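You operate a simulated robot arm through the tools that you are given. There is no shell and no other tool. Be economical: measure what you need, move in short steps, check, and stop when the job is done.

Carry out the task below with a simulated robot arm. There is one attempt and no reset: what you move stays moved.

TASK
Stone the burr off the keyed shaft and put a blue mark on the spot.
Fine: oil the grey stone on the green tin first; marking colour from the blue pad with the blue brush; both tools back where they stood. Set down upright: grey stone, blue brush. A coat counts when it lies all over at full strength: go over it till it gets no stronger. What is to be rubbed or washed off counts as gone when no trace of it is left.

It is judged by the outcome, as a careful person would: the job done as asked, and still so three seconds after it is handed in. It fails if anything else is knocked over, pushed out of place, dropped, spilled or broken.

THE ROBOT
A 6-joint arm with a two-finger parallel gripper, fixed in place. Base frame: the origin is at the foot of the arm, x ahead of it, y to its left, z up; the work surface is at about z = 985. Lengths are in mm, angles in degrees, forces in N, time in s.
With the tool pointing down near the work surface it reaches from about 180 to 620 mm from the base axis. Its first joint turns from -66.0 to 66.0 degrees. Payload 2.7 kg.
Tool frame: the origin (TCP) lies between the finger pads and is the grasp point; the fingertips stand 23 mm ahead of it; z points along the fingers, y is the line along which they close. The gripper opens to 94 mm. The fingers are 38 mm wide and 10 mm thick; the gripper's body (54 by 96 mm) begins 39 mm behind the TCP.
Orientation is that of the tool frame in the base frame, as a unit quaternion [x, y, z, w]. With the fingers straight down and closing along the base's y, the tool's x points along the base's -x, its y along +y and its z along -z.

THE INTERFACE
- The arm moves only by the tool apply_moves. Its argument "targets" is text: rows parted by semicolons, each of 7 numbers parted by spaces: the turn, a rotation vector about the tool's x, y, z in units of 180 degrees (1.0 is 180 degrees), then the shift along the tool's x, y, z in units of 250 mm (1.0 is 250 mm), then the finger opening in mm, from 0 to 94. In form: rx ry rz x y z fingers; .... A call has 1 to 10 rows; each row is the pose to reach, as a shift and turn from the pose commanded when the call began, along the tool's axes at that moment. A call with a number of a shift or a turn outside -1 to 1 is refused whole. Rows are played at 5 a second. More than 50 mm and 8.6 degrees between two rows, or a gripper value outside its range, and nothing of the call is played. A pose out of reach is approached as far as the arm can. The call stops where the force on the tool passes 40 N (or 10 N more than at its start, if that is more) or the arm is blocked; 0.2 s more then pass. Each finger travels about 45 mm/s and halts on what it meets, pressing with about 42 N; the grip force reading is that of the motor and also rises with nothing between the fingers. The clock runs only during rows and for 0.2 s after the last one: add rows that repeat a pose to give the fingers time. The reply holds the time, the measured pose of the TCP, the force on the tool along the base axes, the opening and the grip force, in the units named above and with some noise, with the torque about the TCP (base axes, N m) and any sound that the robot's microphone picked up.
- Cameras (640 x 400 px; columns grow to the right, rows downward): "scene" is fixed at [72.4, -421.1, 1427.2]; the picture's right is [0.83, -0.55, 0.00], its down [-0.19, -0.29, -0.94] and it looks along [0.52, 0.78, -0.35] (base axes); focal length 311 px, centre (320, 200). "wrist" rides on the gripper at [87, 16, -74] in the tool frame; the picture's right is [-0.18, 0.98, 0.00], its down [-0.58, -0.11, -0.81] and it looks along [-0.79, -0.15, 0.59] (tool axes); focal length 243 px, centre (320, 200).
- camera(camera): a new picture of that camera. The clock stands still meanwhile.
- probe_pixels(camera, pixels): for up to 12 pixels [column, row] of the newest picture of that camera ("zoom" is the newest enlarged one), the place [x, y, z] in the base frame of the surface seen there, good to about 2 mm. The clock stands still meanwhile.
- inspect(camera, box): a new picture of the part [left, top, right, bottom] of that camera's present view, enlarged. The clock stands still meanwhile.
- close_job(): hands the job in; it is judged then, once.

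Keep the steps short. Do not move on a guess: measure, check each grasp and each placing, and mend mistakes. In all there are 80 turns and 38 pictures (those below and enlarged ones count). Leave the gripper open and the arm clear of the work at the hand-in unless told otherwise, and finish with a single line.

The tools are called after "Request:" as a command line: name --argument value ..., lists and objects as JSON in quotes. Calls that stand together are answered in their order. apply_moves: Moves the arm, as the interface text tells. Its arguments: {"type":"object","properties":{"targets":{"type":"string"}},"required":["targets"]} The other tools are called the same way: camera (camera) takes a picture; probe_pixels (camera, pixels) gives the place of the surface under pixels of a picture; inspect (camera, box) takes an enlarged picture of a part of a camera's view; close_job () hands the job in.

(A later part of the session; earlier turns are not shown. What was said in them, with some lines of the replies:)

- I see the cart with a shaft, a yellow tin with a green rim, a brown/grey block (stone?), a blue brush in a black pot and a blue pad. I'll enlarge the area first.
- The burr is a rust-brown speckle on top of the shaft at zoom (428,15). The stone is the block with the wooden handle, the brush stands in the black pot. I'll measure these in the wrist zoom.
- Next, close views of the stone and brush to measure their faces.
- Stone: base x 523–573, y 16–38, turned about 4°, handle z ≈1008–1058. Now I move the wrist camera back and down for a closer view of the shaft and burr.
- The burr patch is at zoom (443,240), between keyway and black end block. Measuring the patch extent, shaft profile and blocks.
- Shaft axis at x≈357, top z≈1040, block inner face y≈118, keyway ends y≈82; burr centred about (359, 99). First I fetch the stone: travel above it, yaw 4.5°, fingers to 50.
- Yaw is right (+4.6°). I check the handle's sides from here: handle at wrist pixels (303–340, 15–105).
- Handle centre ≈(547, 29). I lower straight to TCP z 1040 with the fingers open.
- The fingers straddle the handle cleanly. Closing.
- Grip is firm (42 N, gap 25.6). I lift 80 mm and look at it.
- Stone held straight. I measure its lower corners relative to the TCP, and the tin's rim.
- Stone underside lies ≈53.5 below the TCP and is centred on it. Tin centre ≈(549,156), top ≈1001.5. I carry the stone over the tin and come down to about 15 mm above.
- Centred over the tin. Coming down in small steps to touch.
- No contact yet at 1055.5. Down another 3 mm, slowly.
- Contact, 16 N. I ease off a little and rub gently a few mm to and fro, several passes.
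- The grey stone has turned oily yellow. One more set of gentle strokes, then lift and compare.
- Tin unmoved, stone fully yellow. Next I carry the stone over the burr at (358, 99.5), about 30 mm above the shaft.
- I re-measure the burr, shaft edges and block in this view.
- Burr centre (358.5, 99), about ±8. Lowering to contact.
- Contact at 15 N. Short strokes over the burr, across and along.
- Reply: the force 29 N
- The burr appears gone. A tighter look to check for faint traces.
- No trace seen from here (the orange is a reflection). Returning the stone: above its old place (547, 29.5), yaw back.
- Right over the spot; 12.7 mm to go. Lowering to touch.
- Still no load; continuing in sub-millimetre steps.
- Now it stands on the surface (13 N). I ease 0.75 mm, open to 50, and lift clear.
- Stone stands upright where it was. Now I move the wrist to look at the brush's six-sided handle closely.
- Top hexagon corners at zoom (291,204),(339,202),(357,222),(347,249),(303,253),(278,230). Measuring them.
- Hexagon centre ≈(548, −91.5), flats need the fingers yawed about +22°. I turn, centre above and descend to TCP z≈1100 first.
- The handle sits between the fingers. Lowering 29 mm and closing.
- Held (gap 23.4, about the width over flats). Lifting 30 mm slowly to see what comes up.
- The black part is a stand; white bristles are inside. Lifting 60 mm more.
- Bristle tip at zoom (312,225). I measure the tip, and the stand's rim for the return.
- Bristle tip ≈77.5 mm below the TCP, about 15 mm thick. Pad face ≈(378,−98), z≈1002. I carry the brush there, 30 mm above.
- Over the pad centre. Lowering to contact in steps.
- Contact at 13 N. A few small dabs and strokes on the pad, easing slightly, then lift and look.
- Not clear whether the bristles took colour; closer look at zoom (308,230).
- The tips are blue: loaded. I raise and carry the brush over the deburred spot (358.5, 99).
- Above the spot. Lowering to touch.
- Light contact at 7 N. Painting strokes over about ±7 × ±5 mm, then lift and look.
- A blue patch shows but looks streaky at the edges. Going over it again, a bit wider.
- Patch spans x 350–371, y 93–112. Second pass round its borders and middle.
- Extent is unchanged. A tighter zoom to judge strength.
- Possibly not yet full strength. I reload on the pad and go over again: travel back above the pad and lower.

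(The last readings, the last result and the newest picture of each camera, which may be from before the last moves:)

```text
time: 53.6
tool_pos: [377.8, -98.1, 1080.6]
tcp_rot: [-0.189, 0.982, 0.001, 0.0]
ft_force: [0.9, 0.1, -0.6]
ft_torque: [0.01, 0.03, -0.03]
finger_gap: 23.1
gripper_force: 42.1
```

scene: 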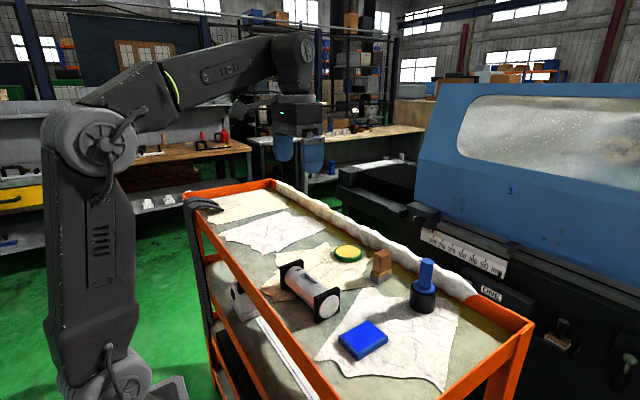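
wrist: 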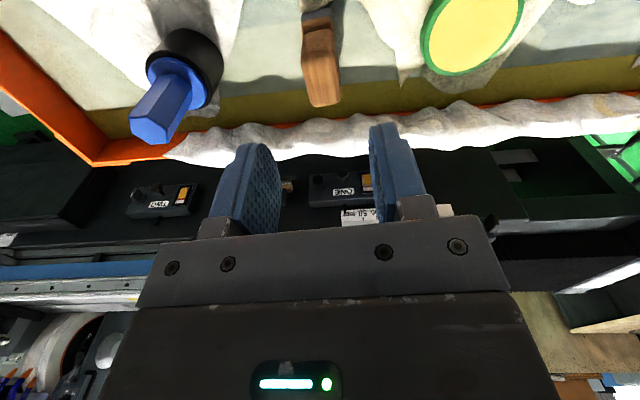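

Request:
apply_moves --targets "0 0 0 0 0 0.006 10; 0 0 0 0 0 0.01 10; 0 0 0 0.014 0 0.01 10; 0 0 0 -0.014 0 0.01 10; 0 0 0 0 0.014 0.01 10; 0 0 0 0 -0.014 0.01 10; 0 0 0 0.014 0 0.01 10; 0 0 0 -0.014 0 0.01 10; 0 0 0 0 0 0.01 10"

```text
time: 55.6
tool_pos: [377.5, -99.8, 1077.8]
tcp_rot: [-0.19, 0.982, 0.0, 0.003]
ft_force: [3.0, -2.4, 22.1]
ft_torque: [-0.19, -0.3, -0.02]
finger_gap: 23.3
gripper_force: 41.8
```

Reloaded (22 N). Back up and over to the spot.

Request:
apply_moves --targets "0 0 0 0 0 -0.16 10; 0 0 0 0 0 -0.32 10; 0 0 0 -0.045 0.154 -0.32 10; 0 0 0 -0.09 0.308 -0.32 10; 0 0 0 -0.135 0.462 -0.32 10; 0 0 0 -0.18 0.616 -0.32 10; 0 0 0 -0.228 0.77 -0.32 10; 0 0 0 -0.228 0.77 -0.24 10; 0 0 0 -0.228 0.77 -0.19 10; 0 0 0 -0.228 0.77 -0.19 10"

```text
time: 57.8
tool_pos: [357.1, 99.9, 1124.8]
tcp_rot: [-0.189, 0.982, 0.001, 0.001]
ft_force: [-0.7, -0.2, -0.7]
ft_torque: [0.01, 0.01, -0.01]
finger_gap: 23.2
gripper_force: 41.7
```

Pressing to light contact and stroking the whole patch again.

Request:
apply_moves --targets "0 0 0 0 0 0.02 10; 0 0 0 0 0 0.03 10; 0 0 0 -0.0193 0.0267 0.03 10; 0 0 0 0.0015 -0.0252 0.03 10; 0 0 0 0.0312 -0.0133 0.033 10; 0 0 0 0.0103 0.0386 0.033 10; 0 0 0 -0.0193 0.0267 0.03 10; 0 0 0 -0.049 0.0148 0.035 10; 0 0 0 -0.0282 -0.0372 0.035 10; 0 0 0 0 0 0.03 10"

Request:
apply_moves --targets "0 0 0 -0.0193 0.0267 0 10; 0 0 0 0.0015 -0.0252 0 10; 0 0 0 0.0312 -0.0133 0.003 10; 0 0 0 0.0103 0.0386 0.003 10; 0 0 0 -0.0193 0.0267 0 10; 0 0 0 -0.049 0.0148 0.005 10; 0 0 0 -0.0282 -0.0372 0.005 10; 0 0 0 0 0 0 10; 0 0 0 0 0 -0.06 10; 0 0 0 0 0 -0.16 10"

Request:
inspect --camera "scene" --box '[292, 262, 316, 278]'

```text
time: 60.0
tool_pos: [357.6, 102.3, 1118.2]
tcp_rot: [-0.19, 0.982, 0.001, 0.0]
ft_force: [0.2, 0.4, -0.8]
ft_torque: [0.01, -0.01, -0.02]
finger_gap: 23.3
gripper_force: 41.7
```

```text
time: 62.2
tool_pos: [358.5, 99.8, 1158.7]
tcp_rot: [-0.19, 0.982, 0.001, 0.0]
ft_force: [0.8, -1.0, -0.5]
ft_torque: [-0.03, -0.01, 0.02]
finger_gap: 23.2
gripper_force: 41.8
```

```text
16.00 times, centred on (304, 270) of scene
```

zoom: 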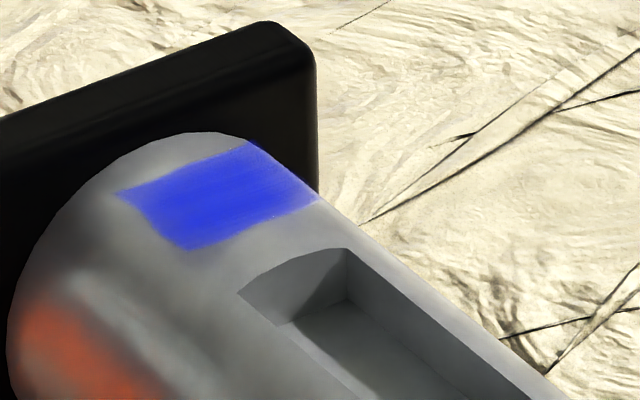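

The picture is unchanged, but the force read no contact on that pass (−0.8 N), so it may have only brushed air. I find contact properly now.

Request:
apply_moves --targets "0 0 0 0 0 0.1 10; 0 0 0 0 0 0.16 10; 0 0 0 0 0 0.165 10; 0 0 0 0 0 0.168 10; 0 0 0 0 0 0.168 10"

```text
time: 63.4
tool_pos: [358.5, 102.0, 1116.8]
tcp_rot: [-0.191, 0.982, 0.001, 0.001]
ft_force: [-3.6, -1.5, 13.6]
ft_torque: [-0.04, 0.21, 0.02]
finger_gap: 23.3
gripper_force: 42.2
```

Contact at 13.6 N. Stroking the full patch with this pressure.

Request:
apply_moves --targets "0 0 0 -0.0193 0.0267 0 10; 0 0 0 0.0015 -0.0252 0 10; 0 0 0 0.0312 -0.0133 0.004 10; 0 0 0 0.0103 0.0386 0.004 10; 0 0 0 -0.0193 0.0267 0 10; 0 0 0 -0.049 0.0148 0.006 10; 0 0 0 -0.0282 -0.0372 0.006 10; 0 0 0 0 0 0 10"

Request:
apply_moves --targets "0 0 0 0.0103 0.0386 0.004 10; 0 0 0 -0.049 0.0148 0.006 10; 0 0 0 -0.0282 -0.0372 0.006 10; 0 0 0 0.0312 -0.0133 0.004 10; 0 0 0 0 0 0 10; 0 0 0 -0.0193 0.0267 0 10; 0 0 0 0.0015 -0.0252 0 10; 0 0 0 0 0 0 10; 0 0 0 0 0 -0.06 10; 0 0 0 0 0 -0.16 10"

Request:
inspect --camera "scene" --box '[292, 262, 316, 278]'

```text
time: 65.2
tool_pos: [358.4, 101.2, 1115.5]
tcp_rot: [-0.188, 0.982, 0.001, -0.001]
ft_force: [0.8, -0.6, 2.8]
ft_torque: [-0.05, -0.06, 0.0]
finger_gap: 23.3
gripper_force: 42.0
```

```text
time: 67.4
tool_pos: [358.2, 100.8, 1157.4]
tcp_rot: [-0.19, 0.982, 0.001, 0.0]
ft_force: [0.4, 0.2, -0.3]
ft_torque: [-0.01, 0.01, 0.01]
finger_gap: 23.4
gripper_force: 42.5
```

```text
16.00 times, centred on (304, 270) of scene
```

zoom: 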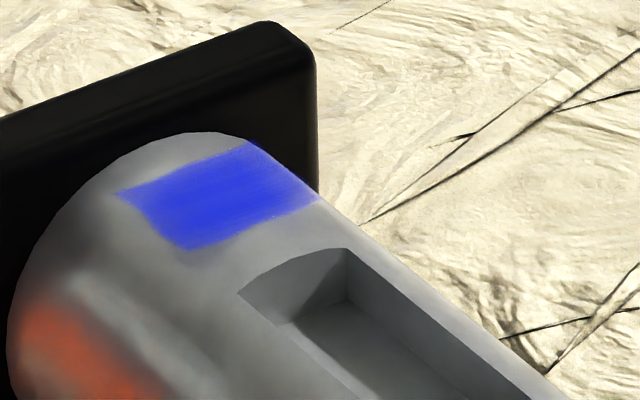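

No stronger: the coat is saturated. Returning the brush: first leg toward the stand at height.

Request:
apply_moves --targets "0 0 0 -0.07 -0.167 -0.02 10; 0 0 0 -0.14 -0.334 -0.02 10; 0 0 0 -0.21 -0.502 -0.02 10; 0 0 0 -0.28 -0.67 -0.02 10; 0 0 0 -0.35 -0.837 -0.02 10; 0 0 0 -0.418 -0.998 -0.02 10; 0 0 0 -0.418 -0.998 -0.02 10; 0 0 0 -0.418 -0.998 -0.02 10"

Request:
inspect --camera "scene" --box '[380, 210, 480, 320]'

```text
time: 69.2
tool_pos: [548.1, -90.6, 1164.7]
tcp_rot: [-0.19, 0.982, 0.001, -0.001]
ft_force: [0.9, -0.5, -1.1]
ft_torque: [-0.01, -0.01, 0.0]
finger_gap: 23.4
gripper_force: 41.6
```

```text
3.64 times, centred on (430, 265) of scene
```

zoom: 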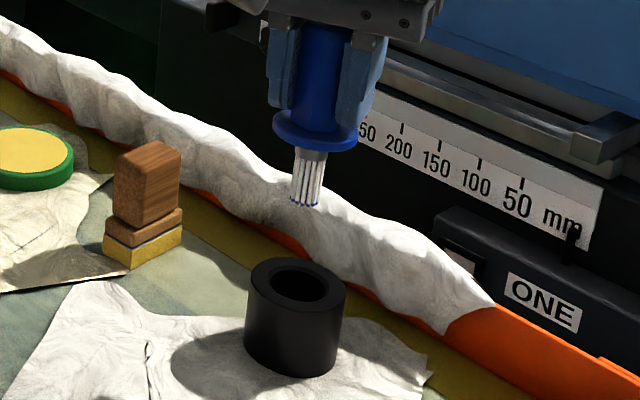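

Aligned over the stand. Lowering the bristles in, stopping about 8 mm short of seating.

Request:
apply_moves --targets "0 0 0 0 -0.005 0.1 10; 0 0 0 0 -0.005 0.16 10; 0 0 0 0 -0.005 0.22 10; 0 0 0 0 -0.005 0.28 10; 0 0 0 0 -0.005 0.33 10; 0 0 0 0 -0.005 0.33 10"

```text
time: 70.6
tool_pos: [548.3, -93.1, 1078.7]
tcp_rot: [-0.19, 0.982, 0.001, 0.001]
ft_force: [-0.2, 1.3, -0.9]
ft_torque: [0.02, 0.0, -0.03]
finger_gap: 23.7
gripper_force: 42.0
```

No side contact. Seating slowly.

Request:
apply_moves --targets "0 0 0 0 0 0.016 10; 0 0 0 0 0 0.024 10; 0 0 0 0 0 0.03 10; 0 0 0 0 0 0.034 10; 0 0 0 0 0 0.034 10"

```text
time: 71.8
tool_pos: [548.8, -92.2, 1070.4]
tcp_rot: [-0.19, 0.982, 0.003, -0.001]
ft_force: [-0.2, -0.9, -0.2]
ft_torque: [0.02, -0.02, 0.02]
finger_gap: 23.4
gripper_force: 42.2
```

Request:
apply_moves --targets "0 0 0 0 0 0.004 10; 0 0 0 0 0 0.008 10; 0 0 0 0 0 0.011 10; 0 0 0 0 0 0.011 10"

```text
time: 72.8
tool_pos: [548.3, -92.2, 1066.9]
tcp_rot: [-0.19, 0.982, 0.001, 0.001]
ft_force: [-0.9, 0.4, 5.2]
ft_torque: [0.09, -0.09, 0.03]
finger_gap: 23.3
gripper_force: 42.5
```

Contact at 5 N. I check that the collar rests on the stand before releasing.

Request:
inspect --camera "scene" --box '[395, 240, 455, 315]'

```text
5.33 times, centred on (425, 278) of scene
```

zoom: 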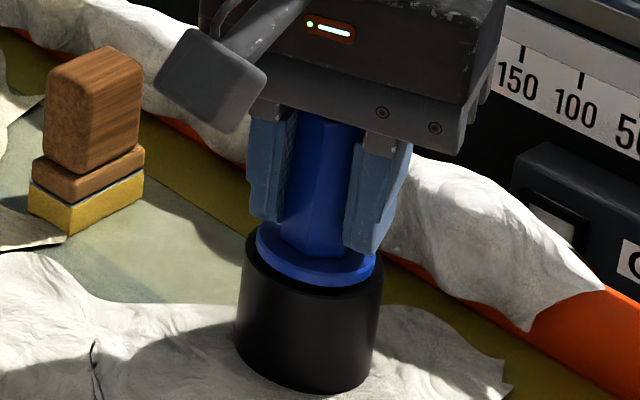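

Seated. Easing, opening evenly to 60, then rising straight up well clear.

Request:
apply_moves --targets "0 0 0 0 0 -0.002 10; 0 0 0 0 0 -0.002 35; 0 0 0 0 0 -0.002 60; 0 0 0 0 0 -0.002 60; 0 0 0 0 0 -0.002 60; 0 0 0 0 0 -0.1 60; 0 0 0 0 0 -0.28 60; 0 0 0 0 0 -0.46 60; 0 0 0 0 0 -0.6 60; 0 0 0 0 0 -0.6 60"

Request:
camera --camera "scene"

```text
time: 75.0
tool_pos: [542.9, -93.1, 1212.8]
tcp_rot: [-0.189, 0.982, 0.001, 0.001]
ft_force: [-0.1, -0.7, -0.1]
ft_torque: [-0.01, 0.02, -0.02]
finger_gap: 59.8
gripper_force: 0.1
out of reach, approached as far as the arm can: row 9, 10
```

```text
3 pictures are left
```

scene: 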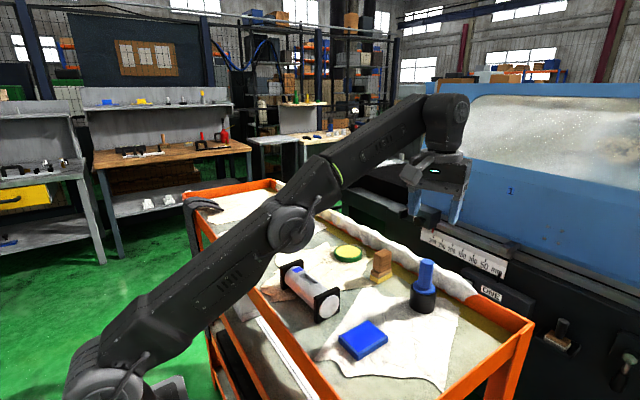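

Both tools stand as before, all else in place. I swing the arm away over the shaft side at height and look once more at the mark from the wrist camera.

Request:
apply_moves --targets "0 0 0.02 0.078 0.152 0 70; 0 0 0.04 0.156 0.304 0 80; 0 0 0.06 0.233 0.456 0 94; 0 0 0.08 0.311 0.608 0 94; 0 0 0.1 0.389 0.76 0 94; 0 0 0.122 0.466 0.912 0 94; 0 0 0.122 0.6 0.96 0 94; 0 0 0.122 0.6 0.96 0 94"

Request:
camera --camera "wrist"

```text
time: 76.8
tool_pos: [312.8, 74.9, 1213.2]
tcp_rot: [0.001, 1.0, 0.001, 0.0]
ft_force: [0.0, 0.2, -0.4]
ft_torque: [-0.02, 0.02, 0.04]
finger_gap: 94.0
gripper_force: 0.0
```

```text
2 pictures are left
```

wrist: 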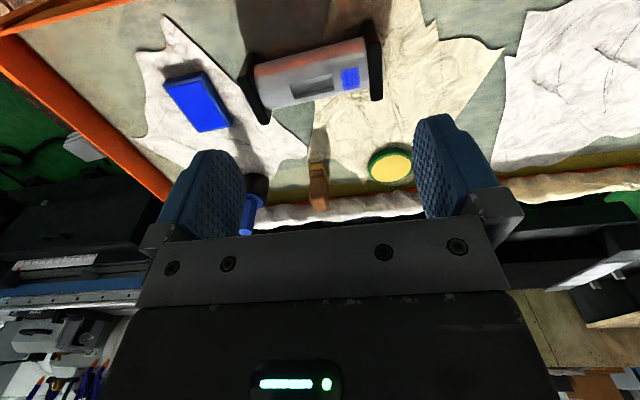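

Request:
inspect --camera "wrist" --box '[320, 50, 384, 110]'

```text
6.67 times, centred on (352, 80) of wrist
```

zoom: 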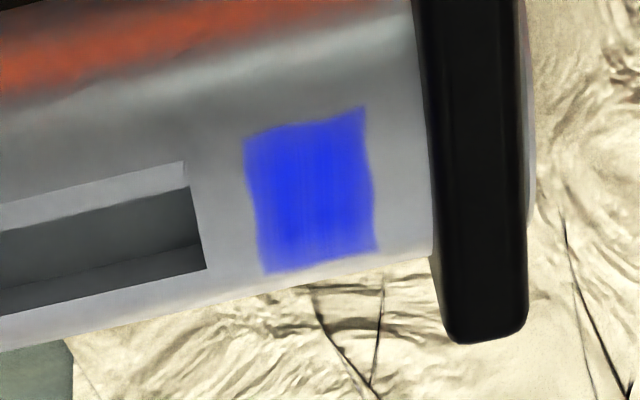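

The mark is solid with no burr left, and the arm is clear with its gripper open. Handing in.

Request:
close_job

```text
The job is handed in.
```

The burr is stoned off with the oiled stone, the spot is marked solid blue, and the stone and brush are standing upright back in their places.
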